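You operate a simulated robot arm through the tools that you are given. There is no shell and no other tool.

You run a simulated two-armed robot. Do the job below in one go: nothing can be reset, and whatever is moved stays where it is left.

## Task
Sand the board margin matt, lay the edge tape on it and roll it down.
Fine: coarse block first, back on the island mat; seam roller back on its mat. Set down upright: seam roller.

Only the result counts: the job must be done as asked and must still hold three seconds after the hand-in. Knocking over, shifting, dropping, spilling or breaking anything else fails it.

## Robot
Two 7-joint arms with two-finger parallel grippers on one trunk that stands fixed in place. Base frame: the origin is at the foot of the trunk, x ahead of it, y to its left, z up. Units: cm, rad, N and s.
The left shoulder is at [5, 16.1, 119.8], the right one opposite. With the tool pointing down near the work surface each hand reaches from about 18 to 68 cm from the base axis, measured 20 degrees to its own side. Payload 3.43 kg a hand.
Tool frame (each hand has its own): the origin (TCP) lies between the finger pads and is the grasp point; the fingertips stand 3 cm ahead of it; z points along the fingers, y is the line along which they close. The gripper opens to 9.4 cm. The fingers are 2.8 cm wide and 1 cm thick; the gripper's body (5 by 9.6 cm) begins 5.5 cm behind the TCP.
Orientation is that of the tool frame in the base frame, as [roll, pitch, yaw] about the fixed x, y, z axes, in that order (R = Rz(yaw) Ry(pitch) Rx(roll)). With the fingers straight down and closing along the base's y, the tool's x points along the base's -x, its y along +y and its z along -z.

## Interface
- The arms move only by the tool servo_tool. It takes "left_plan", "right_plan" or both (then of equal length, played together; a hand with none holds still); each is a list of rows, each a list of 7 numbers: the shift along the base's x, y, z in units of 100 mm (1.0 is 100 mm), then the turn, a rotation vector about the base's x, y, z in units of 120 degrees (1.0 is 120 degrees), then the closure in counts, from 0 (fully open) to 255 (shut). In form: [[x, y, z, ax, ay, az, jaw], ...]. A call has 1 to 20 rows; each row is the pose to reach, as a shift and turn from the pose commanded when the call began. A call with a number of a shift or a turn outside -1 to 1 is refused whole. Each row takes 0.2 s and may step no farther than 5 cm and 0.15 rad from the row before; otherwise, or with a gripper value out of range, the whole call is refused. A pose out of reach is approached as far as the arm can. The call stops where the force on the tool passes 90 N (or 10 N more than at its start, if that is more) or the arm is blocked; 0.2 s more then pass. Each finger travels about 4.5 cm/s and halts on what it meets, pressing with about 44 N; the grip force reading is that of the motor and also rises with nothing between the fingers. The clock runs only during rows and for 0.2 s after the last one: add rows that repeat a pose to give the fingers time. The reply holds the time, the measured pose of the TCP, the force on the tool along the base axes, the opening and the grip force, in the units named above and with some noise, with the torque about the TCP (base axes, N m) and any sound that the robot's microphone picked up, and new pictures: "pictures" is both (left out), scene, wrist or none (wrist: the cameras of the hands that moved).
- Cameras (640 x 400 px; columns grow to the right, rows downward): "scene" is now at [9.85, -6.75, 133.58]; the picture's right is [-0.64, -0.77, 0.00], its down [-0.42, 0.35, -0.84] and it looks along [0.65, -0.54, -0.54] (base axes); focal length 289 px, centre (320, 200). "left" rides on the left gripper at [7.6, -1.4, -10.3] in its tool frame; the picture's right is [0.18, 0.98, 0.00], its down [-0.75, 0.14, -0.64] and it looks along [-0.63, 0.12, 0.77] (tool axes); focal length 243 px, centre (320, 200). "right" rides on the right gripper at [7.6, 1.4, -10.2] in its tool frame; the picture's right is [-0.18, 0.98, 0.00], its down [-0.75, -0.14, -0.64] and it looks along [-0.63, -0.12, 0.77] (tool axes); focal length 243 px, centre (320, 200).
- move_column(by): slides the trunk up (or, below 0, down) by that many cm; the arms and the scene camera ride with it, the base frame stays. It gives what a move gives, with no picture.
- head_to(pan, tilt): turns the head with the scene camera to pan (to the left, within 1.396 rad either way) and tilt (down, from -0.506 to 1.204), counted from straight ahead of the robot. It gives what a move gives, and a new picture of the scene camera.
- locate(camera, pixels): for up to 12 pixels [column, row] of the newest picture of that camera ("zoom" is the newest enlarged one), the place [x, y, z] in the base frame of the surface seen there, good to about 0.2 cm, but the place of the scene camera against the robot may be out by one fixed shift of up to 2.5 cm in any direction. It takes no simulated time.
- close_up(camera, box): a new picture of the part [left, top, right, bottom] of that camera's present view, enlarged. It takes no simulated time.
- job_done(): hands the job in; it is judged then, once.

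Open the grippers and draw the arms clear of the work before you hand the job in, unless the task says otherwise.

The tools are called after "Emit:" as name(argument=value, ...) on one line, values as JSON. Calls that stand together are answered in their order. servo_tool: Moves the arms, as the interface text tells. Its arguments: {"type":"object","properties":{"left_plan":{"type":"array"},"right_plan":{"type":"array"},"pictures":{"type":"string","enum":["both","scene","wrist","none"]}},"required":[]} The other tools are called the same way: move_column (by) slides the trunk up or down; head_to (pan, tilt) turns the head that bears the scene camera; locate (camera, pixels) gives the place of the surface under pixels of a picture; close_up (camera, box) takes an enlarged picture of a part of a camera's view; job_done () hands the job in.

At the start:

```text
time_s: 0.0
left_tool_pos: [40.64, -5.36, 114.96]
left_tool_rot: [-3.141, 0.001, -3.139]
left_force: [-0.3, 0.4, 0.0]
left_wrist_torque: [0.04, -0.02, 0.01]
left_width: 9.4
left_grip_force: 0.1
right_tool_pos: [23.79, -33.35, 114.09]
right_tool_rot: [3.14, 0.001, 3.139]
right_force: [0.1, -0.7, 0.2]
right_wrist_torque: [0.01, -0.01, -0.01]
right_width: 9.4
right_grip_force: 0.1
trunk travel left (down, up): [-22.5, 4.2]
head pan, tilt: [-0.691, 0.574]
```

scene: 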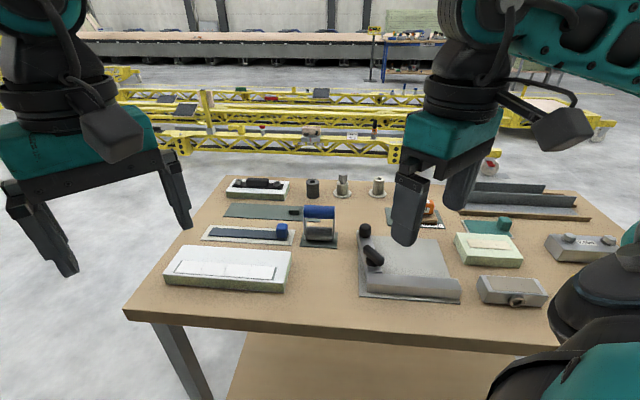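
right: 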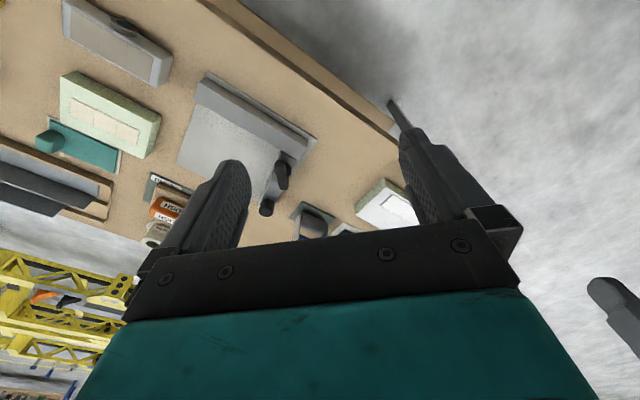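
left: 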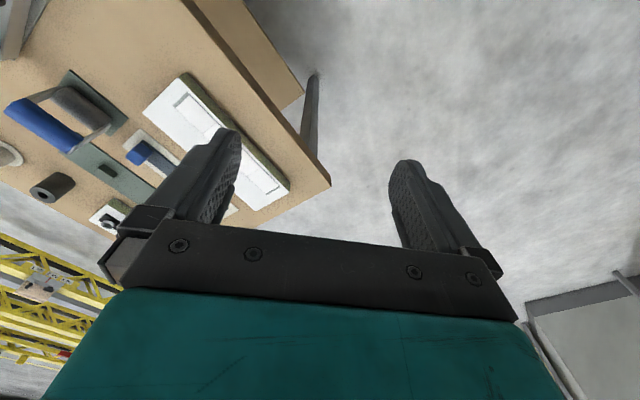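

The scene shows a table with many items; I need to identify the board, blocks, tape and roller. I take enlarged views of the table.

Emit:
close_up(camera="scene", box=[150, 165, 350, 300])

Emit:
close_up(camera="scene", box=[340, 165, 640, 320])

```text
2.96 times, centred on (250, 232) of scene
```

zoom: 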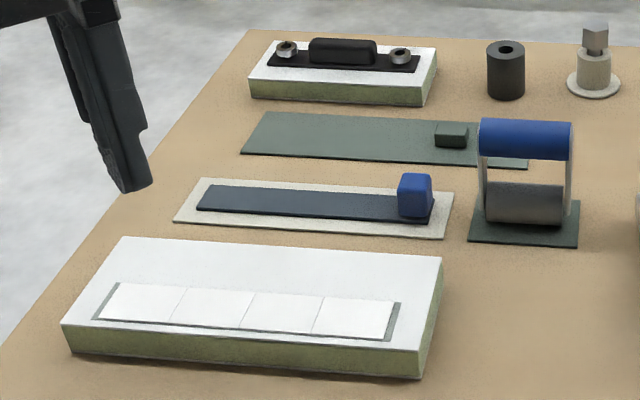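

```text
2.13 times, centred on (490, 242) of scene
```

zoom: 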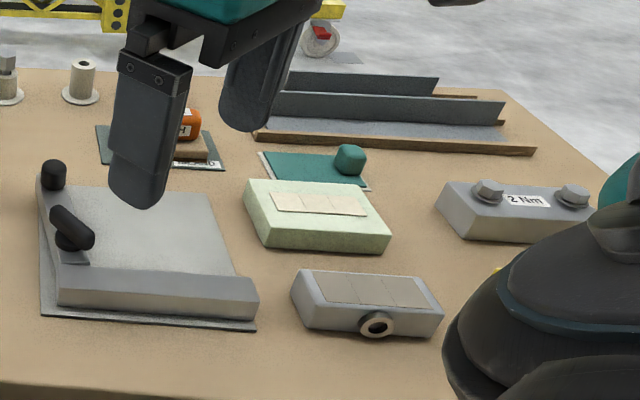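

The left gripper hides the items near (430,215), where a label is visible. I look at the wrist views enlarged.

Emit:
close_up(camera="right", box=[20, 60, 240, 250])

Emit:
close_up(camera="left", box=[0, 50, 300, 240])

Emit:
close_up(camera="scene", box=[350, 180, 470, 260])

```text
2.11 times, centred on (130, 155) of right
```

zoom: 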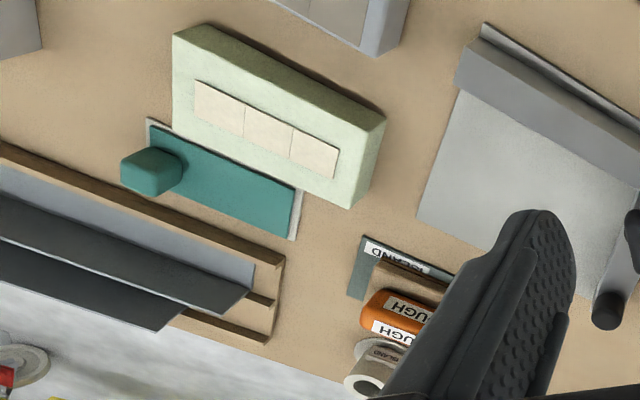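

```text
2.11 times, centred on (150, 145) of left
```

zoom: 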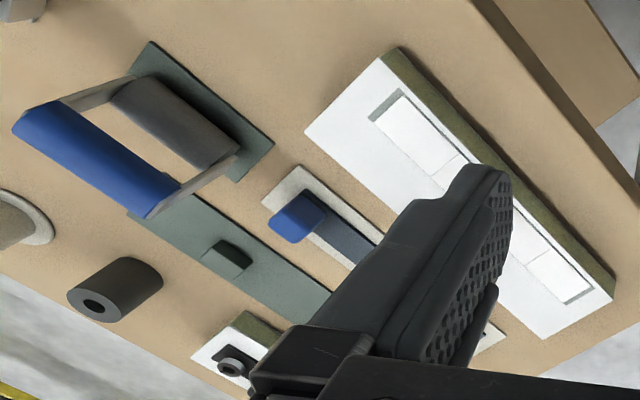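

```text
5.00 times, centred on (410, 220) of scene
```

zoom: 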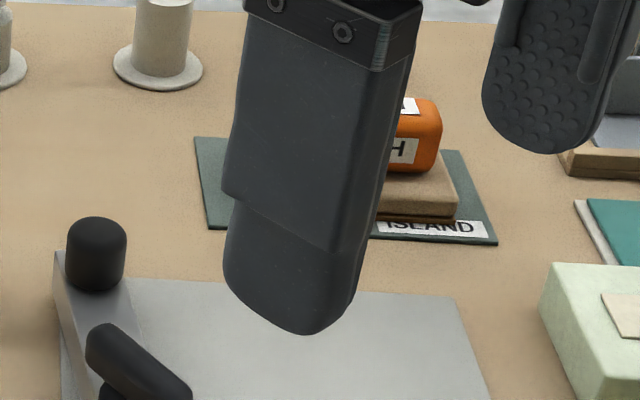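

I measure the main objects on the table from the scene picture: table surface, board, tapes, roller, and other items.

Emit:
locate(camera="scene", pixels=[[200, 310], [170, 270], [288, 285], [300, 253], [190, 250], [320, 212], [318, 242], [281, 230], [230, 235], [410, 285], [490, 250], [510, 290]])

Emit:
locate(camera="left", pixels=[[40, 125], [130, 155], [180, 90], [270, 195], [110, 165], [50, 185], [80, 110]])

```text
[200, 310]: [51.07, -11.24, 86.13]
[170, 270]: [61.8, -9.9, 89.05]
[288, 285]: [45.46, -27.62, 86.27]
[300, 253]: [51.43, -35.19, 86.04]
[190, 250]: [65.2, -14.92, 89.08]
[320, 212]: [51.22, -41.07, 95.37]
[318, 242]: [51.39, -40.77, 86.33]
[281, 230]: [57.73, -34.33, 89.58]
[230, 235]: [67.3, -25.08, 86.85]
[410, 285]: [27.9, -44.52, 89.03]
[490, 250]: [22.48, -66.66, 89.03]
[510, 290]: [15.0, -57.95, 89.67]
```

```text
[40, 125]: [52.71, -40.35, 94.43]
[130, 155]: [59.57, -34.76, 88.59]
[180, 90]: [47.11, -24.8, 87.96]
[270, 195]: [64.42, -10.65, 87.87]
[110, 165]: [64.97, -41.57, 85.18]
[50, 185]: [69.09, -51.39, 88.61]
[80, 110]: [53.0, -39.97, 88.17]
```

Table top is about z 85. The right gripper hides the ROUGH block, so I move the left hand left and the right hand forward and left to clear the view.

Emit:
servo_tool(left_plan=[[0, 0.4, 0, 0, 0, 0, 0], [0, 0.8, 0, 0, 0, 0, 0], [0, 1.0, 0, 0, 0, 0, 0]], right_plan=[[-0.3, 0, 0.1, 0, 0, 0, 0], [-0.6, 0, 0.2, 0, 0, 0, 0], [-0.6, -0.3, 0.2, 0, 0, 0, 0]], pictures="both")

```text
time_s: 0.8
left_tool_pos: [40.67, 4.74, 114.92]
left_tool_rot: [-3.14, -0.001, -3.141]
left_force: [-0.2, -0.6, 0.6]
left_wrist_torque: [0.03, -0.01, -0.01]
left_width: 9.39
left_grip_force: 0.0
right_tool_pos: [17.77, -36.38, 116.05]
right_tool_rot: [-3.141, 0.0, -3.139]
right_force: [-0.6, -0.2, 0.3]
right_wrist_torque: [0.01, -0.02, 0.03]
right_width: 9.41
right_grip_force: 0.0
trunk travel left (down, up): [-22.5, 4.2]
head pan, tilt: [-0.691, 0.574]
```

scene: 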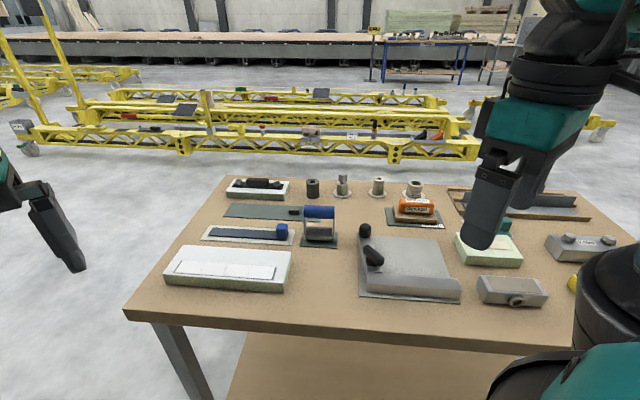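
right: 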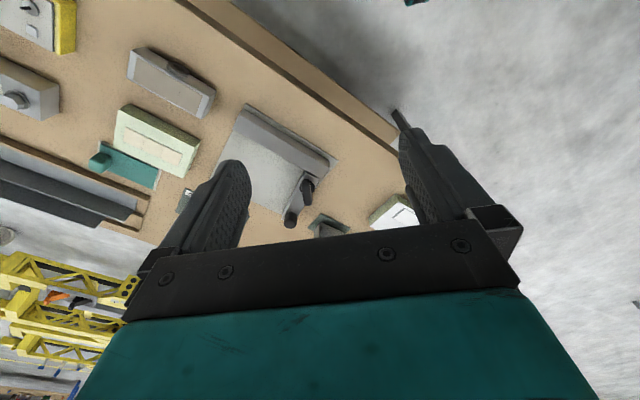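
left: 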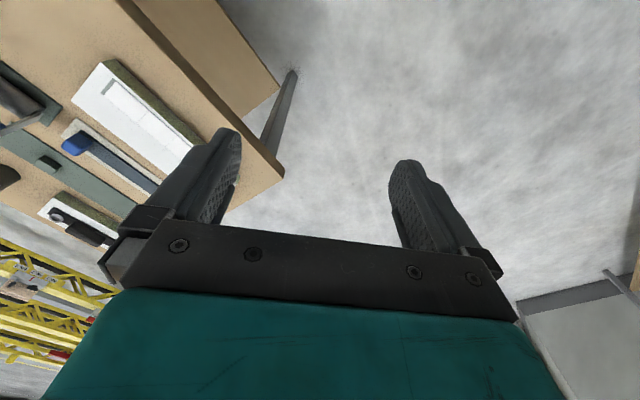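

Now the ROUGH block on its mat is visible near (413,212). I enlarge it and the board.

Emit:
close_up(camera="scene", box=[376, 175, 456, 235])

Emit:
close_up(camera="scene", box=[150, 235, 310, 305])

Emit:
close_up(camera="scene", box=[190, 170, 360, 255])

```text
6.67 times, centred on (416, 205) of scene
```

zoom: 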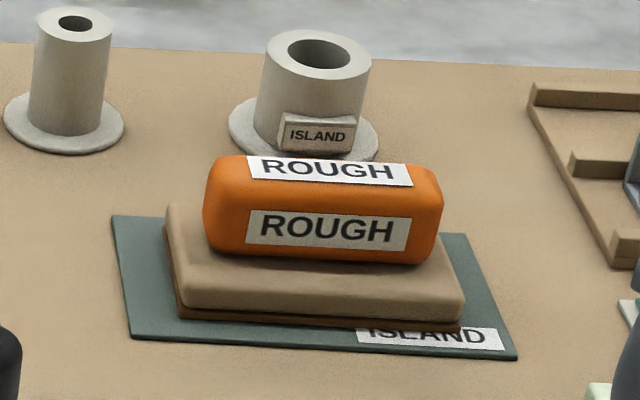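

```text
4.00 times, centred on (230, 270) of scene
```

zoom: 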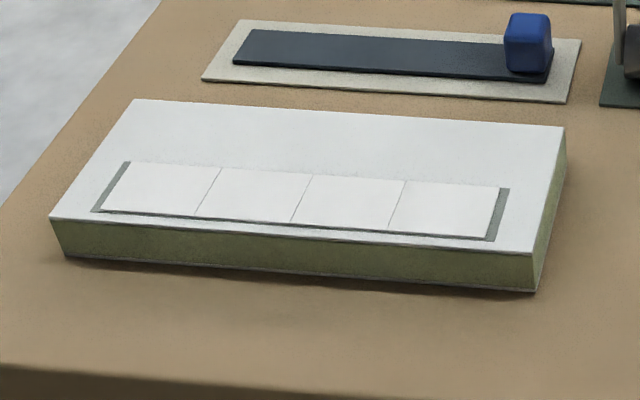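

```text
3.76 times, centred on (275, 212) of scene
```

zoom: 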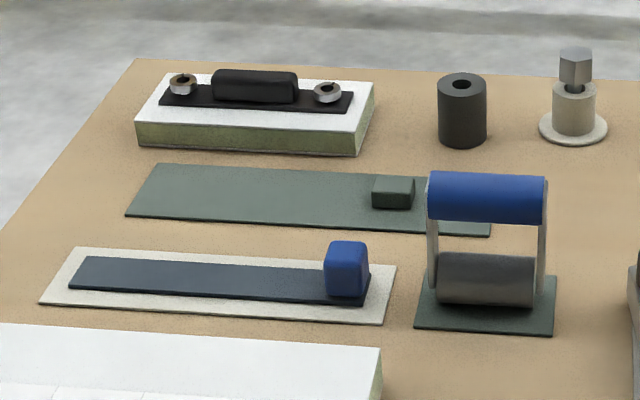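

I take the board close-up again so that I can measure its margin and the tape exactly.

Emit:
close_up(camera="scene", box=[150, 220, 310, 305])

Emit:
locate(camera="zoom", pixels=[[136, 130], [560, 158], [528, 276], [60, 243], [130, 192], [505, 217], [492, 265], [98, 240], [242, 64], [550, 108], [238, 90], [525, 50]])

```text
4.00 times, centred on (230, 262) of scene
```

zoom: 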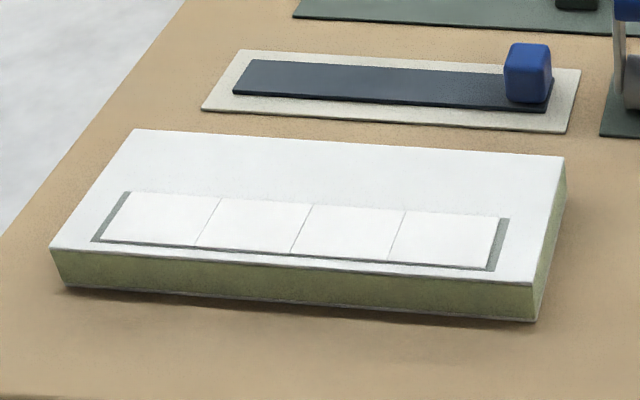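

```text
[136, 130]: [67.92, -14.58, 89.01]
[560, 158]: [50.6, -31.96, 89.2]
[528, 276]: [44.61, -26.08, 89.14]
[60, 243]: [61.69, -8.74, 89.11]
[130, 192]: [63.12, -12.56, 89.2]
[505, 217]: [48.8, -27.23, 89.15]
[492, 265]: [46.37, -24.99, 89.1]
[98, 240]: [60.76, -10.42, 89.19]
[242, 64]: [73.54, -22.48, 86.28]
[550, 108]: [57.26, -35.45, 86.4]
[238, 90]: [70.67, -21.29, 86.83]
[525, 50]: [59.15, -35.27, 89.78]
```

Board top is about 24 x 8.5 cm on a 45° diagonal, margin on its near side. Now I measure the ROUGH block, roller and their mats.

Emit:
close_up(camera="scene", box=[376, 175, 456, 235])

Emit:
locate(camera="zoom", pixels=[[330, 172], [245, 168], [415, 178], [325, 230], [115, 218], [135, 338], [515, 355], [468, 238], [180, 290], [460, 305], [220, 260], [435, 265]])

Emit:
close_up(camera="scene", box=[280, 195, 360, 255])

Emit:
locate(camera="zoom", pixels=[[180, 100], [440, 110], [310, 130], [150, 375], [470, 385], [450, 290], [210, 310], [420, 320], [190, 220], [310, 90]])

```text
6.67 times, centred on (416, 205) of scene
```

zoom: 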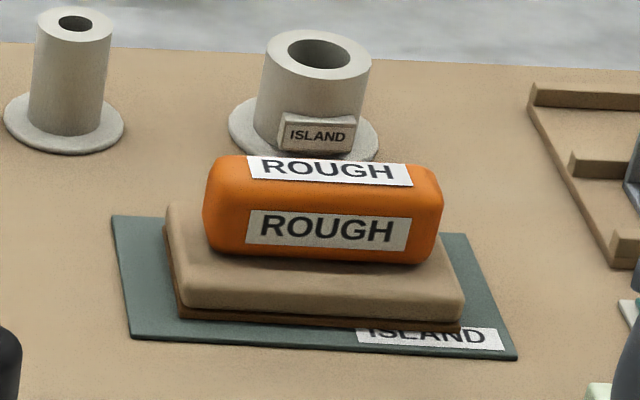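

```text
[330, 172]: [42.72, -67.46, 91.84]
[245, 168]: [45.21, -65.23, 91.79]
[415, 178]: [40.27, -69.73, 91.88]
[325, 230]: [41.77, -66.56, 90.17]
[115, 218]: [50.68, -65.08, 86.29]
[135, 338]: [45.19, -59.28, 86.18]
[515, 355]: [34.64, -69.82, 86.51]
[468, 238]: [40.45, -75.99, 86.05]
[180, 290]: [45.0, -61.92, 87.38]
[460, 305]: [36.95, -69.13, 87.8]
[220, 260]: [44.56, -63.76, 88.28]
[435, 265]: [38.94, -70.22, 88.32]
```

```text
6.67 times, centred on (320, 225) of scene
```

zoom: 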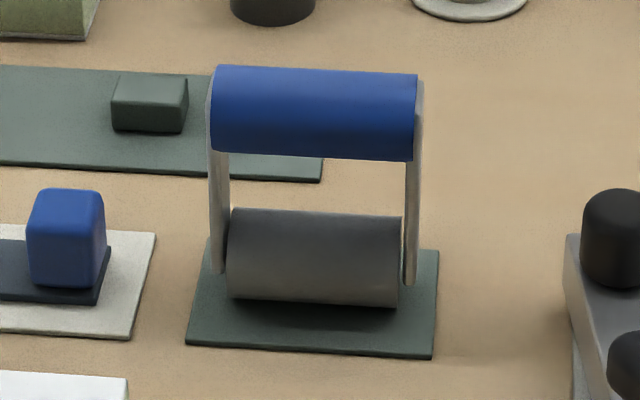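

```text
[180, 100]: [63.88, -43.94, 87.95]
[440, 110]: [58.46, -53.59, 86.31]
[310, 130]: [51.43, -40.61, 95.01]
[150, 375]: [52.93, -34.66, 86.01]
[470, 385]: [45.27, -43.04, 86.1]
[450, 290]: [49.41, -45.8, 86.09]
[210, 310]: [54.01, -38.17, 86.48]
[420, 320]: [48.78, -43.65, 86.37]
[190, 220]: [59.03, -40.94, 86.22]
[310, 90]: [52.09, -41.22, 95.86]
```

The ROUGH block is at about (42.7,-67.5), near the right arm's limit. I move the right hand towards it at a safe height while turning it 45° so it will close across the handle.

Emit:
servo_tool(right_plan=[[0.15, -0.16, 0, 0, 0, 0.0625, 0], [0.3, -0.33, 0, 0, 0, 0.125, 0], [0.45, -0.5, 0, 0, 0, 0.1875, 0], [0.6, -0.66, 0, 0, 0, 0.25, 0], [0.75, -0.83, 0, 0, 0, 0.3125, 0], [0.9, -1.0, 0, 0, 0, 0.375, 0]], pictures="wrist")

```text
time_s: 2.2
left_tool_pos: [40.39, 4.7, 115.03]
left_tool_rot: [-3.139, 0.002, -3.141]
left_force: [-0.5, 0.7, -0.7]
left_wrist_torque: [0.0, -0.03, 0.01]
left_width: 9.42
left_grip_force: 0.0
right_tool_pos: [26.08, -33.41, 114.96]
right_tool_rot: [-3.139, 0.0, -2.376]
right_force: [-0.6, 0.6, -0.3]
right_wrist_torque: [0.01, -0.03, -0.02]
right_width: 9.4
right_grip_force: 0.0
right hand out of reach, approached as far as the arm can: row 3, 4, 5, 6
trunk travel left (down, up): [-22.5, 4.2]
head pan, tilt: [-0.691, 0.574]
```

right: 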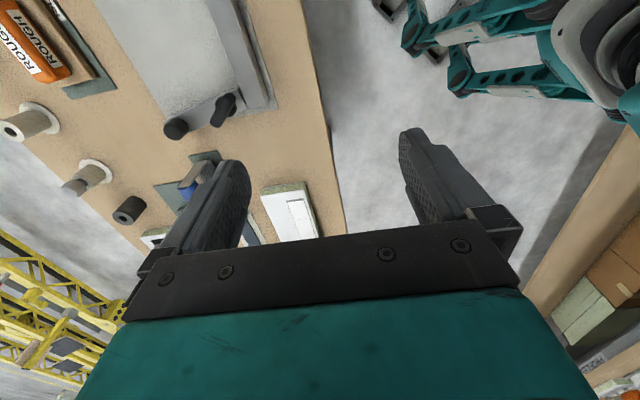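

The hand stopped short: with +45° turn the wrist seems limited there. I turn back to see where the commanded pose stands.

Emit:
servo_tool(right_plan=[[0, 0, 0, 0, 0, -0.0625, 0], [0, 0, 0, 0, 0, -0.125, 0], [0, 0, 0, 0, 0, -0.1875, 0], [0, 0, 0, 0, 0, -0.25, 0], [0, 0, 0, 0, 0, -0.3125, 0], [0, 0, 0, 0, 0, -0.375, 0]], pictures="wrist")

```text
time_s: 3.6
left_tool_pos: [40.67, 4.7, 114.97]
left_tool_rot: [-3.139, -0.001, -3.139]
left_force: [0.2, -0.4, -0.1]
left_wrist_torque: [-0.02, 0.02, 0.02]
left_width: 9.37
left_grip_force: 0.1
right_tool_pos: [26.16, -33.48, 114.85]
right_tool_rot: [3.141, 0.0, 3.139]
right_force: [0.6, -0.9, 1.2]
right_wrist_torque: [0.0, 0.03, 0.0]
right_width: 9.38
right_grip_force: 0.1
trunk travel left (down, up): [-22.5, 4.2]
head pan, tilt: [-0.691, 0.574]
```

right: 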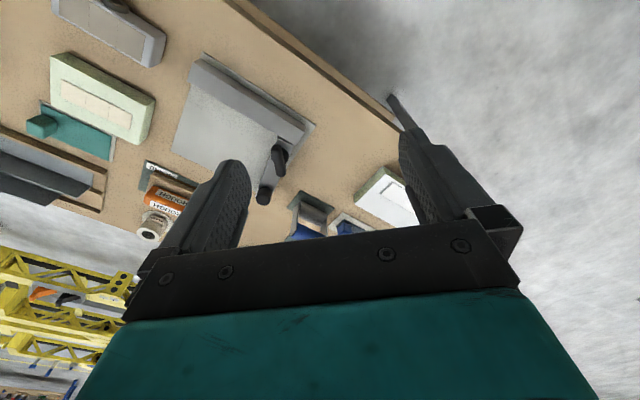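

The commanded pose follows the reached one. I now turn the other way (−45° so far) while moving towards the ROUGH block.

Emit:
servo_tool(right_plan=[[0.13, -0.16, -0.08, 0, 0, -0.0625, 0], [0.26, -0.33, -0.16, 0, 0, -0.125, 0], [0.4, -0.5, -0.25, 0, 0, -0.1875, 0], [0.53, -0.66, -0.33, 0, 0, -0.25, 0], [0.66, -0.83, -0.41, 0, 0, -0.3125, 0], [0.8, -1.0, -0.5, 0, 0, -0.375, 0]], pictures="none")

Emit:
servo_tool(right_plan=[[0.13, -0.16, -0.05, 0, 0, -0.0625, 0], [0.26, -0.33, -0.1, 0, 0, -0.125, 0], [0.4, -0.5, -0.15, 0, 0, -0.1875, 0], [0.53, -0.66, -0.2, 0, 0, -0.25, 0], [0.66, -0.83, -0.25, 0, 0, -0.3125, 0], [0.8, -1.0, -0.3, 0, 0, -0.375, 0]], pictures="both")

```text
time_s: 5.0
left_tool_pos: [40.77, 4.76, 114.97]
left_tool_rot: [-3.141, 0.0, -3.141]
left_force: [-0.4, -0.1, 0.0]
left_wrist_torque: [0.01, 0.06, -0.03]
left_width: 9.41
left_grip_force: 0.0
right_tool_pos: [34.27, -43.64, 109.85]
right_tool_rot: [-3.142, 0.0, 2.353]
right_force: [0.0, -0.9, -0.3]
right_wrist_torque: [-0.03, 0.02, 0.05]
right_width: 9.36
right_grip_force: 0.0
trunk travel left (down, up): [-22.5, 4.2]
head pan, tilt: [-0.691, 0.574]
```

```text
time_s: 6.4
left_tool_pos: [40.73, 4.68, 114.75]
left_tool_rot: [-3.139, 0.001, -3.14]
left_force: [-0.5, 0.8, -0.9]
left_wrist_torque: [0.01, -0.02, -0.02]
left_width: 9.39
left_grip_force: 0.0
right_tool_pos: [42.08, -53.48, 106.91]
right_tool_rot: [-3.141, 0.0, 1.568]
right_force: [0.5, 0.0, 0.2]
right_wrist_torque: [-0.02, 0.0, -0.03]
right_width: 9.39
right_grip_force: 0.2
trunk travel left (down, up): [-22.5, 4.2]
head pan, tilt: [-0.691, 0.574]
```

scene: 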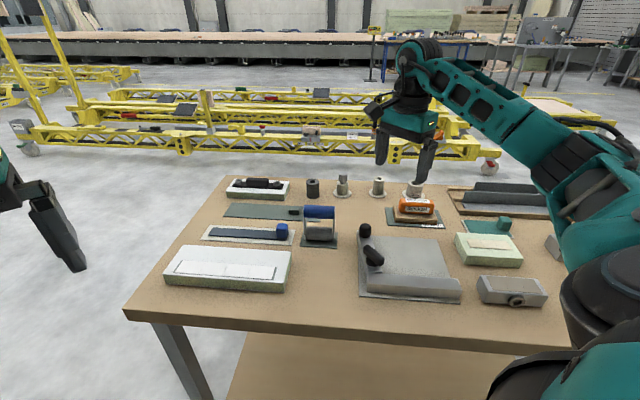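
right: 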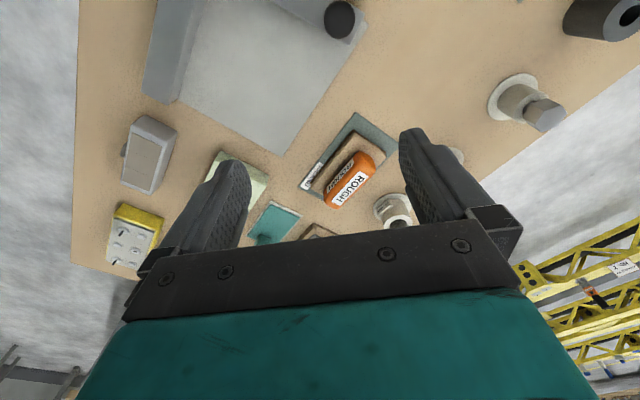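

Now the wrist camera sees the ROUGH block between the fingers near (350,178). I measure it with this accurate camera.

Emit:
close_up(camera="right", box=[280, 100, 440, 220])

Emit:
locate(camera="right", pixels=[[334, 195], [367, 160], [350, 190], [355, 113], [395, 145], [301, 186], [324, 164], [340, 162], [300, 128], [460, 90]])

```text
3.33 times, centred on (360, 160) of right
```

zoom: 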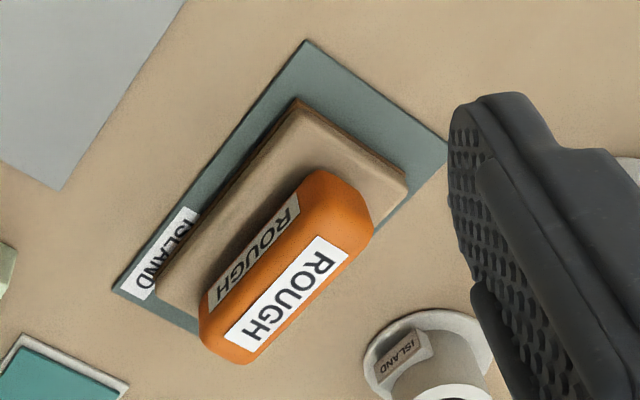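

```text
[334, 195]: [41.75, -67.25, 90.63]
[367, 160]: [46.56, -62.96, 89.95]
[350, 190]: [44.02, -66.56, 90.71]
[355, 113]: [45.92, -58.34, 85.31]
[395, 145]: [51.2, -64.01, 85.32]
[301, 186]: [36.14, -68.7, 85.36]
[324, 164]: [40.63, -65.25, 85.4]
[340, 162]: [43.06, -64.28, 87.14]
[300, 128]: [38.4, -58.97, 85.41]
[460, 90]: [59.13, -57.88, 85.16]
```

I measure the handle's top label and the block base corners through the enlarged wrist picture.

Emit:
locate(camera="zoom", pixels=[[318, 240], [345, 252], [250, 348], [229, 335], [300, 102], [404, 190], [160, 298], [305, 44], [446, 140], [115, 288], [320, 178], [205, 325]])

```text
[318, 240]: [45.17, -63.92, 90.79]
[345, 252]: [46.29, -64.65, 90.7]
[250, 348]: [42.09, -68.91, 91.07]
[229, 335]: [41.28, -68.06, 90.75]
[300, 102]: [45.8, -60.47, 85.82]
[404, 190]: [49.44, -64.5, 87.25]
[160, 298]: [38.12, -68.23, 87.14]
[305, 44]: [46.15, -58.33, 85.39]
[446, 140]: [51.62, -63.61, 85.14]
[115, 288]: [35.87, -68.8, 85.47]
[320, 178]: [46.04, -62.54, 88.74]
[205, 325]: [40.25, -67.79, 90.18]
```

The handle centre is (43.7,-66.4), top z 90.8, axis at about 45.5°. I finish the turn and move over it, still high, to test the reach.

Emit:
servo_tool(right_plan=[[0.02, -0.16, -0.05, 0, 0, -0.0616, 0], [0.05, -0.33, -0.1, 0, 0, -0.1232, 0], [0.08, -0.5, -0.15, 0, 0, -0.1848, 0], [0.11, -0.66, -0.2, 0, 0, -0.2464, 0], [0.14, -0.83, -0.25, 0, 0, -0.308, 0], [0.17, -1.0, -0.3, 0, 0, -0.3696, 0]], pictures="wrist")

```text
time_s: 7.8
left_tool_pos: [40.69, 4.61, 114.91]
left_tool_rot: [-3.139, 0.0, -3.141]
left_force: [0.2, -0.3, 0.0]
left_wrist_torque: [0.02, -0.02, 0.01]
left_width: 9.37
left_grip_force: 0.1
right_tool_pos: [43.75, -63.45, 103.89]
right_tool_rot: [-3.14, 0.0, 0.796]
right_force: [-0.4, -0.9, 0.5]
right_wrist_torque: [-0.01, 0.01, 0.04]
right_width: 9.41
right_grip_force: 0.2
trunk travel left (down, up): [-22.5, 4.2]
head pan, tilt: [-0.691, 0.574]
```

right: 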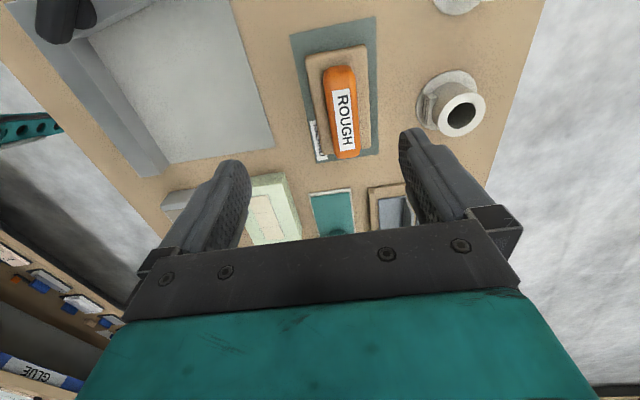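

Reached with the tool straight down. I check the clearance of the ISLAND cup near (455,110) and re-measure the handle from here.

Emit:
close_up(camera="right", box=[270, 0, 510, 170])

Emit:
locate(camera="right", pixels=[[338, 70], [345, 150], [333, 90], [353, 90], [428, 130], [461, 117], [420, 104], [308, 55], [365, 48], [372, 145], [345, 110], [318, 150]])

```text
2.35 times, centred on (390, 85) of right
```

zoom: 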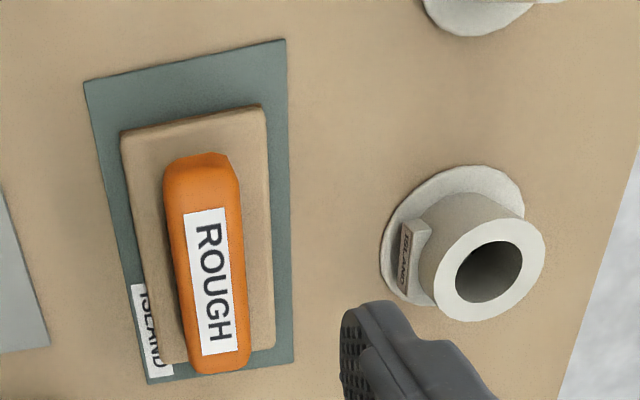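

```text
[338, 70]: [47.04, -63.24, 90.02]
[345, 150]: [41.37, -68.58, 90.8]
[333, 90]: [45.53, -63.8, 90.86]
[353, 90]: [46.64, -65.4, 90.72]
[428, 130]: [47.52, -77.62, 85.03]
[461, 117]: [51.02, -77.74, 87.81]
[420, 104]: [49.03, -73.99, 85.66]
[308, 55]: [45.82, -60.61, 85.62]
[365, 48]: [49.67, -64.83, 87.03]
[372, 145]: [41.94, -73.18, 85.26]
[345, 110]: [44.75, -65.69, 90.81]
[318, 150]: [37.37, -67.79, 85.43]
```

Fingers clear the cup. I descend 10 cm over the handle with the gripper set to about 6 cm opening.

Emit:
servo_tool(right_plan=[[0.0, -0.285, -0.1, 0, 0, 0, 92], [0.0, -0.285, -0.4, 0, 0, 0, 92], [0.0, -0.285, -0.7, 0, 0, 0, 92], [0.0, -0.285, -0.9, 0, 0, 0, 92], [0.0, -0.285, -0.9, 0, 0, 0, 92]], pictures="both")

```text
time_s: 9.0
left_tool_pos: [40.6, 4.64, 114.88]
left_tool_rot: [-3.139, 0.0, -3.139]
left_force: [0.7, -0.6, -0.3]
left_wrist_torque: [0.05, -0.02, 0.03]
left_width: 9.42
left_grip_force: 0.0
right_tool_pos: [43.76, -66.23, 94.94]
right_tool_rot: [-3.142, 0.0, 0.799]
right_force: [0.1, -0.1, 0.1]
right_wrist_torque: [0.0, 0.0, -0.01]
right_width: 5.98
right_grip_force: 0.1
trunk travel left (down, up): [-22.5, 4.2]
head pan, tilt: [-0.691, 0.574]
```

scene: 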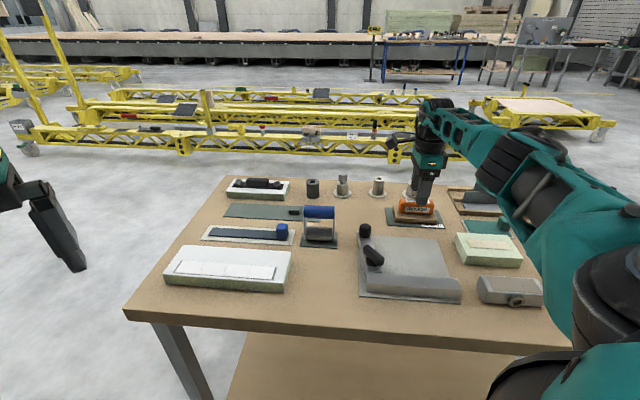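
right: 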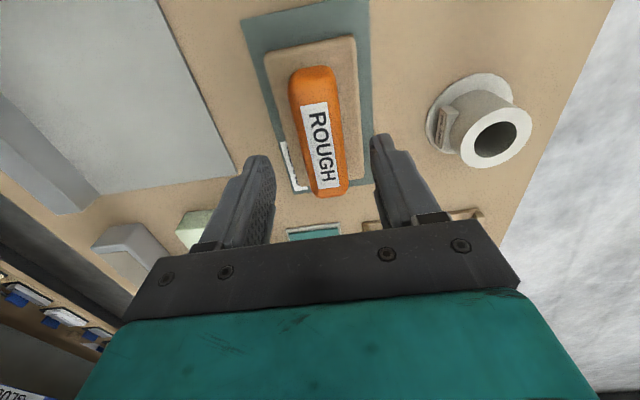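

The handle lies centred between the fingers (label at (321,145)). I descend to z≈90.6 and close the gripper.

Emit:
servo_tool(right_plan=[[0.0, 0, -0.2, 0, 0, 0, 92], [0.0, 0, -0.35, 0, 0, 0, 92], [0.0, 0, -0.43, 0, 0, 0, 92], [0.0, 0, -0.43, 0, 0, 0, 92], [0.0, 0, -0.43, 0, 0, 0, 180], [0.0, 0, -0.43, 0, 0, 0, 255], [0.0, 0, -0.43, 0, 0, 0, 255], [0.0, 0, -0.43, 0, 0, 0, 255], [0.0, 0, -0.43, 0, 0, 0, 255]], pictures="wrist")

```text
time_s: 11.0
left_tool_pos: [40.6, 4.65, 114.99]
left_tool_rot: [-3.14, 0.0, -3.141]
left_force: [0.7, -0.1, 0.7]
left_wrist_torque: [0.0, -0.03, 0.0]
left_width: 9.4
left_grip_force: 0.1
right_tool_pos: [43.94, -66.31, 90.7]
right_tool_rot: [3.141, 0.001, 0.796]
right_force: [0.4, -0.9, 0.0]
right_wrist_torque: [-0.04, 0.02, 0.01]
right_width: 3.4
right_grip_force: 43.5
trunk travel left (down, up): [-22.5, 4.2]
head pan, tilt: [-0.691, 0.574]
```

right: 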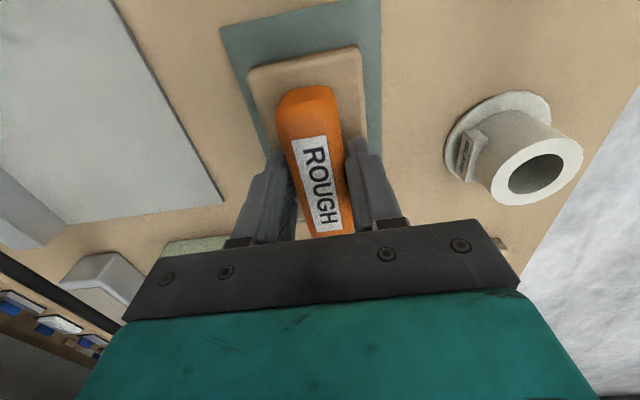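

The handle is gripped (3.4 cm wide, 43 N). I lift the block straight up 10 cm.

Emit:
servo_tool(right_plan=[[0.0, 0, 0.1, 0, 0, 0, 255], [0.0, 0, 0.3, 0, 0, 0, 255], [0.0, 0, 0.6, 0, 0, 0, 255], [0.0, 0, 1.0, 0, 0, 0, 255]], pictures="both")

```text
time_s: 12.0
left_tool_pos: [40.65, 4.64, 114.82]
left_tool_rot: [-3.14, 0.0, -3.141]
left_force: [0.6, 0.0, 0.1]
left_wrist_torque: [0.01, 0.0, 0.0]
left_width: 9.41
left_grip_force: 0.0
right_tool_pos: [43.87, -66.28, 100.6]
right_tool_rot: [3.141, 0.002, 0.798]
right_force: [0.0, -0.1, -2.7]
right_wrist_torque: [-0.04, 0.02, -0.01]
right_width: 3.38
right_grip_force: 43.8
trunk travel left (down, up): [-22.5, 4.2]
head pan, tilt: [-0.691, 0.574]
```

scene: 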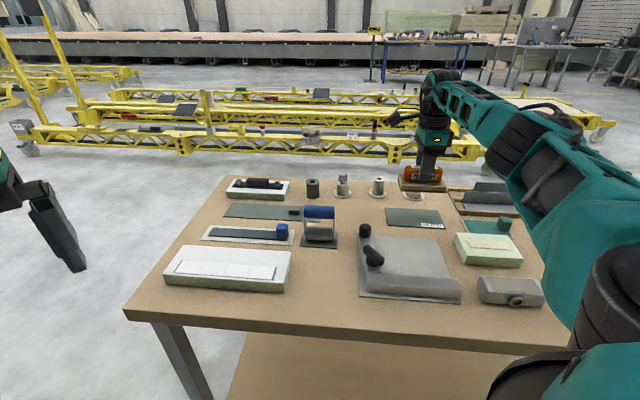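
right: 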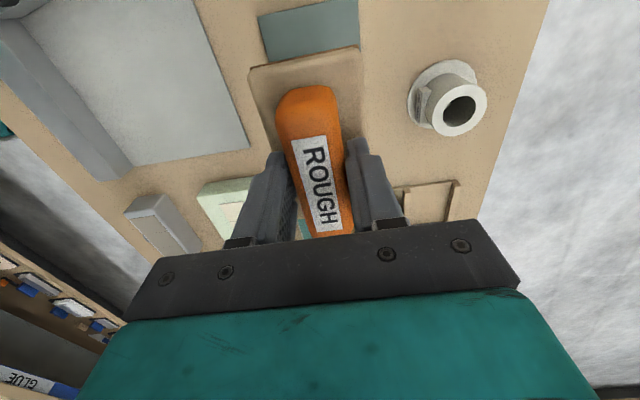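

Block lifted cleanly. I carry it toward the board at height 105 while turning it back by 90° in stages.

Emit:
servo_tool(right_plan=[[0.0, 0.2, 0.2, 0, 0, 0.05, 255], [0.0, 0.4, 0.4, 0, 0, 0.1, 255], [0.0, 0.6, 0.4, 0, 0, 0.15, 255], [0.0, 0.8, 0.4, 0, 0, 0.2, 255], [0.0, 1.0, 0.4, 0, 0, 0.25, 255]], pictures="none")

Emit:
servo_tool(right_plan=[[0.0, 0.2, 0, 0, 0, 0.05, 255], [0.0, 0.4, 0, 0, 0, 0.1, 255], [0.0, 0.6, 0, 0, 0, 0.15, 255], [0.0, 0.8, 0, 0, 0, 0.2, 255], [0.0, 1.0, 0, 0, 0, 0.25, 255]], pictures="none")

Emit:
servo_tool(right_plan=[[0.0, 0.2, 0, 0, 0, 0.05, 255], [0.0, 0.4, 0, 0, 0, 0.1, 255], [0.0, 0.6, 0, 0, 0, 0.15, 255], [0.0, 0.8, 0, 0, 0, 0.2, 255], [0.0, 1.0, 0, 0, 0, 0.25, 255]], pictures="both")

```text
time_s: 13.2
left_tool_pos: [40.71, 4.65, 114.87]
left_tool_rot: [-3.14, 0.0, -3.141]
left_force: [-0.2, 0.0, 0.4]
left_wrist_torque: [0.01, -0.02, 0.0]
left_width: 9.39
left_grip_force: 0.2
right_tool_pos: [43.82, -56.25, 104.67]
right_tool_rot: [3.142, 0.0, 1.319]
right_force: [-0.1, -0.9, -2.2]
right_wrist_torque: [0.01, -0.03, 0.01]
right_width: 3.37
right_grip_force: 44.4
trunk travel left (down, up): [-22.5, 4.2]
head pan, tilt: [-0.691, 0.574]
```

```text
time_s: 14.4
left_tool_pos: [40.65, 4.81, 114.99]
left_tool_rot: [-3.14, 0.001, -3.14]
left_force: [0.1, 0.7, 0.6]
left_wrist_torque: [0.0, 0.01, 0.0]
left_width: 9.4
left_grip_force: 0.0
right_tool_pos: [43.89, -46.14, 104.57]
right_tool_rot: [-3.141, -0.003, 1.847]
right_force: [-0.4, 0.5, -2.8]
right_wrist_torque: [-0.02, 0.01, 0.02]
right_width: 3.38
right_grip_force: 44.3
trunk travel left (down, up): [-22.5, 4.2]
head pan, tilt: [-0.691, 0.574]
```

```text
time_s: 15.6
left_tool_pos: [40.74, 4.72, 114.91]
left_tool_rot: [-3.139, 0.001, -3.14]
left_force: [0.4, 0.3, -0.4]
left_wrist_torque: [0.01, -0.02, -0.03]
left_width: 9.38
left_grip_force: 0.0
right_tool_pos: [43.92, -36.31, 104.53]
right_tool_rot: [-3.141, 0.001, 2.37]
right_force: [-0.9, 0.2, -1.7]
right_wrist_torque: [-0.01, -0.01, 0.01]
right_width: 3.37
right_grip_force: 44.1
trunk travel left (down, up): [-22.5, 4.2]
head pan, tilt: [-0.691, 0.574]
```

scene: 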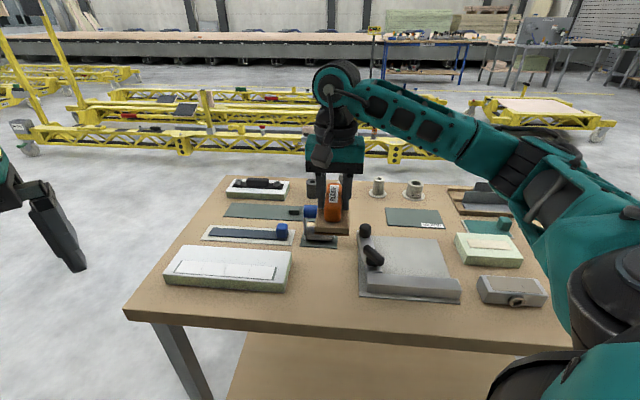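
right: 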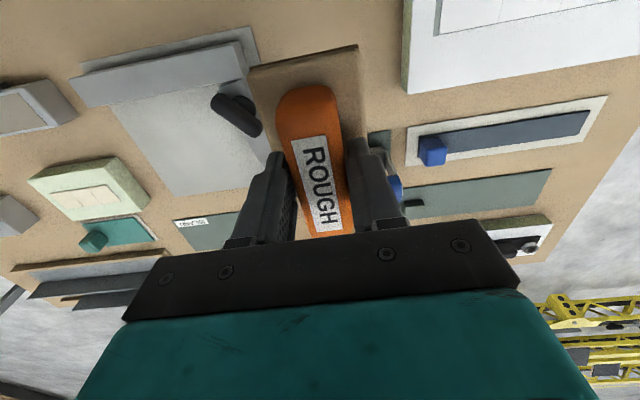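

The wrist camera now sees the board, tape and tab on the right. I enlarge and measure tape and board from here.

Emit:
close_up(camera="right", box=[390, 0, 640, 200])

Emit:
locate(camera="zoom", pixels=[[92, 370], [135, 375], [110, 345], [145, 340], [508, 277], [500, 340], [95, 395], [130, 75], [140, 5], [45, 210], [50, 250], [545, 240]])

```text
2.00 times, centred on (515, 100) of right
```

zoom: 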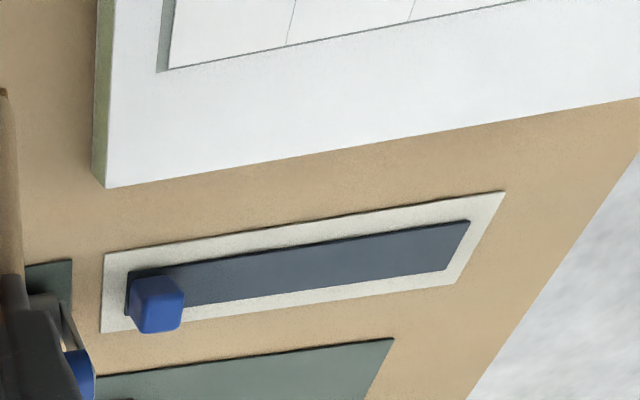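

```text
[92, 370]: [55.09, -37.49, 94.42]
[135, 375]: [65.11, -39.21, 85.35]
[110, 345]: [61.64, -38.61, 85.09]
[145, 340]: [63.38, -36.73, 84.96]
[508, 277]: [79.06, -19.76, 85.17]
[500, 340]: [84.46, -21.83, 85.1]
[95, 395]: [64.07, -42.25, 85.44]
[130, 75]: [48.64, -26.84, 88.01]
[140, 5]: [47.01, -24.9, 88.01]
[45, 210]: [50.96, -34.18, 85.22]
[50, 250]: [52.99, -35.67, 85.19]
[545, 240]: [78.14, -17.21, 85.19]
```

I now measure with the right pixels: tape corners, tab, tape mat and the margin frame corner.

Emit:
locate(camera="zoom", pixels=[[130, 271], [469, 222], [446, 268], [195, 303], [158, 288], [158, 318], [106, 255], [504, 193], [452, 285], [103, 330], [158, 71], [107, 186]])

Emit:
locate(camera="zoom", pixels=[[170, 68], [287, 45], [409, 22], [525, 1], [135, 278], [180, 292], [132, 300], [180, 325], [150, 330], [20, 340], [80, 365], [30, 262]])

```text
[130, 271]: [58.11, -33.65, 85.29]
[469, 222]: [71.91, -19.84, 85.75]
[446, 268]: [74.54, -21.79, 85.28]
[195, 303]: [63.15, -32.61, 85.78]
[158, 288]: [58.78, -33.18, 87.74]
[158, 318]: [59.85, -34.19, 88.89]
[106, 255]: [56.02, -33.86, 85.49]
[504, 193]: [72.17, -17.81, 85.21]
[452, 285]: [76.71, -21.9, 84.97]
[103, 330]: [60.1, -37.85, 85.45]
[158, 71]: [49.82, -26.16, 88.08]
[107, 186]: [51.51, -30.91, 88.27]
```

```text
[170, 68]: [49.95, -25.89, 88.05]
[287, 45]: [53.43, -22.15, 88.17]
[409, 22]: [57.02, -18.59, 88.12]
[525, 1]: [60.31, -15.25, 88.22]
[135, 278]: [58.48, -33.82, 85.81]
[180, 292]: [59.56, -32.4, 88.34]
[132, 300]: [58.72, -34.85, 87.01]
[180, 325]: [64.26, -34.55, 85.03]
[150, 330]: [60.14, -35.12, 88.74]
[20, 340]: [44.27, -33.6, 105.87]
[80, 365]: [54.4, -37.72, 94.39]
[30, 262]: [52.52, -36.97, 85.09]
```

Margin centre line runs from (48.4,-25.1) to (62.8,-10.4), board top z≈88.1. I move the block above the near end of the margin.

Emit:
servo_tool(right_plan=[[0.15, 0.3, 0, 0, 0, 0, 255], [0.3, 0.6, 0, 0, 0, 0, 255], [0.45, 0.9, 0, 0, 0, 0, 255], [0.5, 1.0, 0, 0, 0, 0, 255]], pictures="none")

Emit:
servo_tool(right_plan=[[0.1, 0.15, -0.2, 0, 0, 0, 255], [0.18, 0.28, -0.5, 0, 0, 0, 255], [0.18, 0.28, -0.7, 0, 0, 0, 255], [0.18, 0.28, -0.85, 0, 0, 0, 255]], pictures="both")

```text
time_s: 16.6
left_tool_pos: [40.6, 4.71, 115.0]
left_tool_rot: [-3.14, 0.0, -3.137]
left_force: [-0.6, -0.3, -0.1]
left_wrist_torque: [0.0, -0.01, -0.01]
left_width: 9.4
left_grip_force: 0.0
right_tool_pos: [48.84, -26.17, 104.58]
right_tool_rot: [-3.14, 0.0, 2.367]
right_force: [0.3, -0.5, -2.5]
right_wrist_torque: [0.05, 0.0, 0.02]
right_width: 3.4
right_grip_force: 43.5
trunk travel left (down, up): [-22.5, 4.2]
head pan, tilt: [-0.691, 0.574]
```

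```text
time_s: 17.6
left_tool_pos: [40.63, 4.65, 115.05]
left_tool_rot: [-3.14, 0.0, -3.14]
left_force: [0.1, 0.3, 0.1]
left_wrist_torque: [0.0, 0.02, -0.02]
left_width: 9.39
left_grip_force: 0.1
right_tool_pos: [50.65, -23.58, 96.14]
right_tool_rot: [3.141, 0.0, 2.368]
right_force: [-0.4, 0.4, -2.7]
right_wrist_torque: [-0.02, -0.01, 0.01]
right_width: 3.38
right_grip_force: 43.8
trunk travel left (down, up): [-22.5, 4.2]
head pan, tilt: [-0.691, 0.574]
```

scene: 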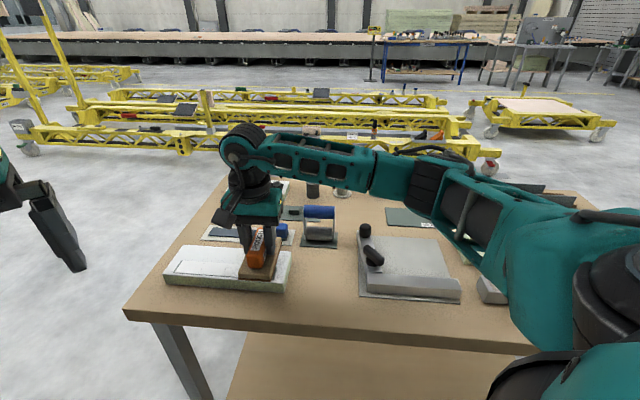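
right: 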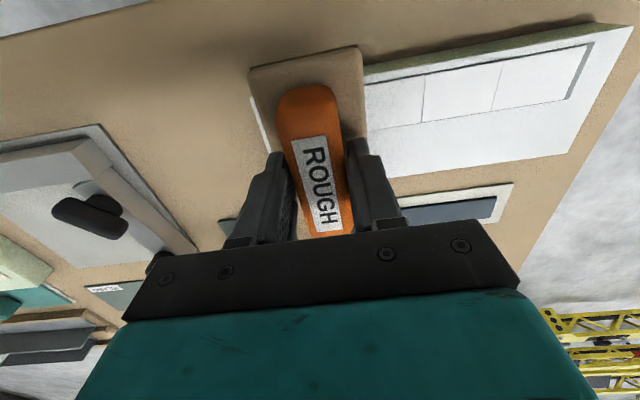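

The block hovers over the first segment. I measure the far part of the margin from the wrist view to refine its line.

Emit:
close_up(camera="right", box=[360, 10, 640, 185])

```text
2.29 times, centred on (500, 98) of right
```

zoom: 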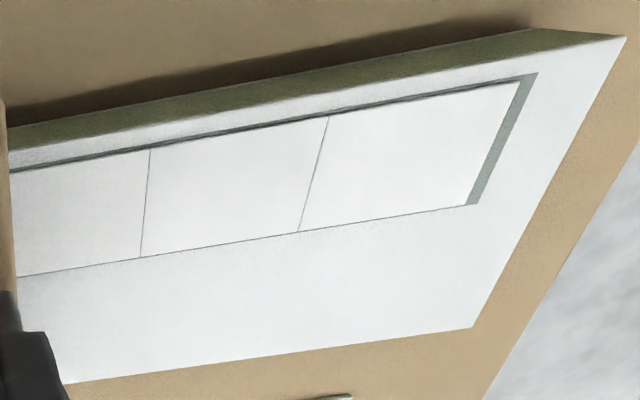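

Emit:
locate(camera="zoom", pixels=[[536, 74], [475, 204], [520, 84], [467, 205], [328, 117], [299, 231], [150, 151], [141, 257], [625, 38], [472, 326], [15, 172], [18, 278]])

```text
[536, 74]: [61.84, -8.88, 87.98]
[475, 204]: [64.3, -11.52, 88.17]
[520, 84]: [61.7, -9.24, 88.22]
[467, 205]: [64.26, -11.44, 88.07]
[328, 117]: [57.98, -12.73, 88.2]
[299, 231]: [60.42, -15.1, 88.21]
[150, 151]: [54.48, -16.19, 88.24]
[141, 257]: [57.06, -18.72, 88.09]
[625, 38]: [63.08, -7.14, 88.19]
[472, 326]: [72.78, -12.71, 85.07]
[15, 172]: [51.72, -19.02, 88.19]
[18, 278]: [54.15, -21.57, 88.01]
```

Margin segments are centred at about (50.5,-22.8), (54.0,-19.3), (57.5,-15.7), (61.0,-12.2). I lower the block gently to find contact, expected at TCP z≈93.3.

Emit:
servo_tool(right_plan=[[-0.02, 0.04, -0.1, 0, 0, 0, 255], [-0.02, 0.04, -0.2, 0, 0, 0, 255], [-0.02, 0.04, -0.25, 0, 0, 0, 255], [-0.02, 0.04, -0.28, 0, 0, 0, 255], [-0.02, 0.04, -0.3, 0, 0, 0, 255]], pictures="none")

```text
time_s: 18.8
left_tool_pos: [40.63, 4.84, 115.1]
left_tool_rot: [-3.14, 0.001, -3.14]
left_force: [0.2, -0.3, 0.2]
left_wrist_torque: [-0.01, -0.03, 0.01]
left_width: 9.4
left_grip_force: 0.2
right_tool_pos: [50.57, -23.07, 93.37]
right_tool_rot: [3.14, 0.004, 2.366]
right_force: [-0.8, -3.5, 13.4]
right_wrist_torque: [-0.22, 0.68, 0.09]
right_width: 3.39
right_grip_force: 44.1
trunk travel left (down, up): [-22.5, 4.2]
head pan, tilt: [-0.691, 0.574]
```

Contact found at z≈93.4 with about 16 N. I press slightly more and stroke along the margin toward the far end.

Emit:
servo_tool(right_plan=[[0, 0, -0.07, 0, 0, 0, 255], [-0.106, -0.106, -0.07, 0, 0, 0, 255], [-0.141, -0.142, -0.07, 0, 0, 0, 255], [-0.035, -0.035, -0.07, 0, 0, 0, 255], [0.07, 0.071, -0.07, 0, 0, 0, 255], [0.176, 0.177, -0.07, 0, 0, 0, 255], [0.282, 0.284, -0.07, 0, 0, 0, 255], [0.388, 0.39, -0.07, 0, 0, 0, 255], [0.493, 0.497, -0.07, 0, 0, 0, 255], [0.599, 0.603, -0.07, 0, 0, 0, 255], [0.705, 0.71, -0.07, 0, 0, 0, 255], [0.81, 0.816, -0.07, 0, 0, 0, 255], [0.916, 0.922, -0.07, 0, 0, 0, 255]], pictures="both")

```text
time_s: 21.6
left_tool_pos: [40.16, 4.62, 115.25]
left_tool_rot: [-3.14, 0.006, -3.139]
left_force: [-0.6, 0.0, -0.3]
left_wrist_torque: [0.0, -0.03, -0.02]
left_width: 9.39
left_grip_force: 0.0
right_tool_pos: [59.57, -13.75, 93.1]
right_tool_rot: [3.131, 0.009, 2.366]
right_force: [-9.6, -8.9, 43.6]
right_wrist_torque: [-0.12, 0.26, -0.09]
right_width: 3.37
right_grip_force: 43.8
trunk travel left (down, up): [-22.5, 4.2]
head pan, tilt: [-0.691, 0.574]
```

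scene: 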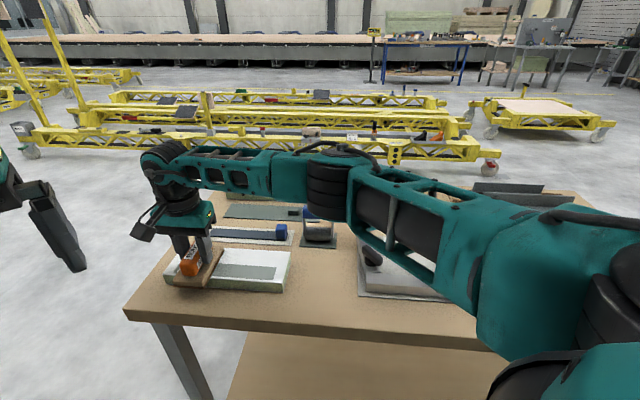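
right: 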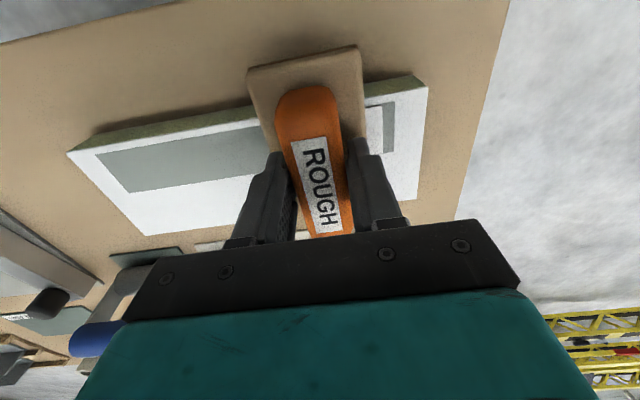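

The sanded part has turned grey behind the block. I continue over the last segment with slightly less pressure, then stroke back over it.

Emit:
servo_tool(right_plan=[[0.07, 0.071, 0.03, 0, 0, 0, 255], [0.141, 0.142, 0.03, 0, 0, 0, 255], [0.194, 0.195, 0.03, 0, 0, 0, 255], [0.194, 0.195, 0.03, 0, 0, 0, 255], [0.106, 0.106, 0.03, 0, 0, 0, 255], [0, 0, 0.03, 0, 0, 0, 255], [-0.106, -0.106, 0.03, 0, 0, 0, 255], [-0.211, -0.213, 0.03, 0, 0, 0, 255]], pictures="both")

```text
time_s: 23.4
left_tool_pos: [40.55, 4.86, 115.07]
left_tool_rot: [-3.141, 0.001, -3.141]
left_force: [0.0, -0.1, -0.1]
left_wrist_torque: [0.01, 0.04, -0.02]
left_width: 9.41
left_grip_force: 0.1
right_tool_pos: [57.61, -15.8, 93.18]
right_tool_rot: [3.134, 0.005, 2.37]
right_force: [6.4, 4.8, 28.3]
right_wrist_torque: [0.14, -0.48, 0.2]
right_width: 3.4
right_grip_force: 44.5
trunk travel left (down, up): [-22.5, 4.2]
head pan, tilt: [-0.691, 0.574]
```

scene: 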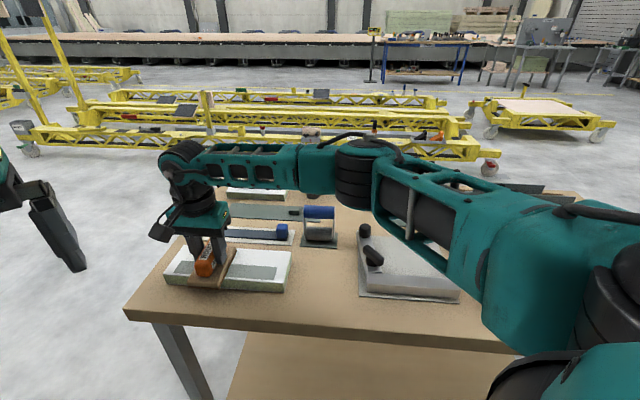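
right: 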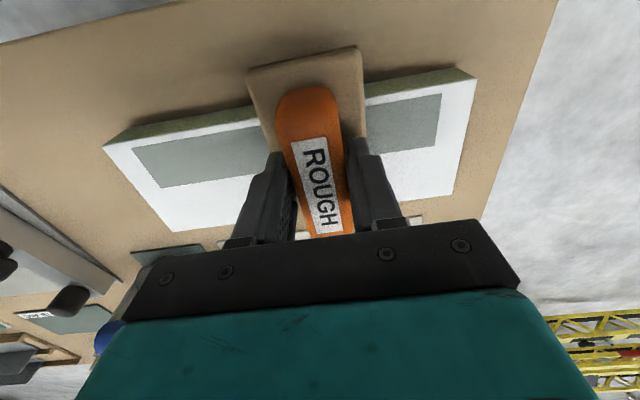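

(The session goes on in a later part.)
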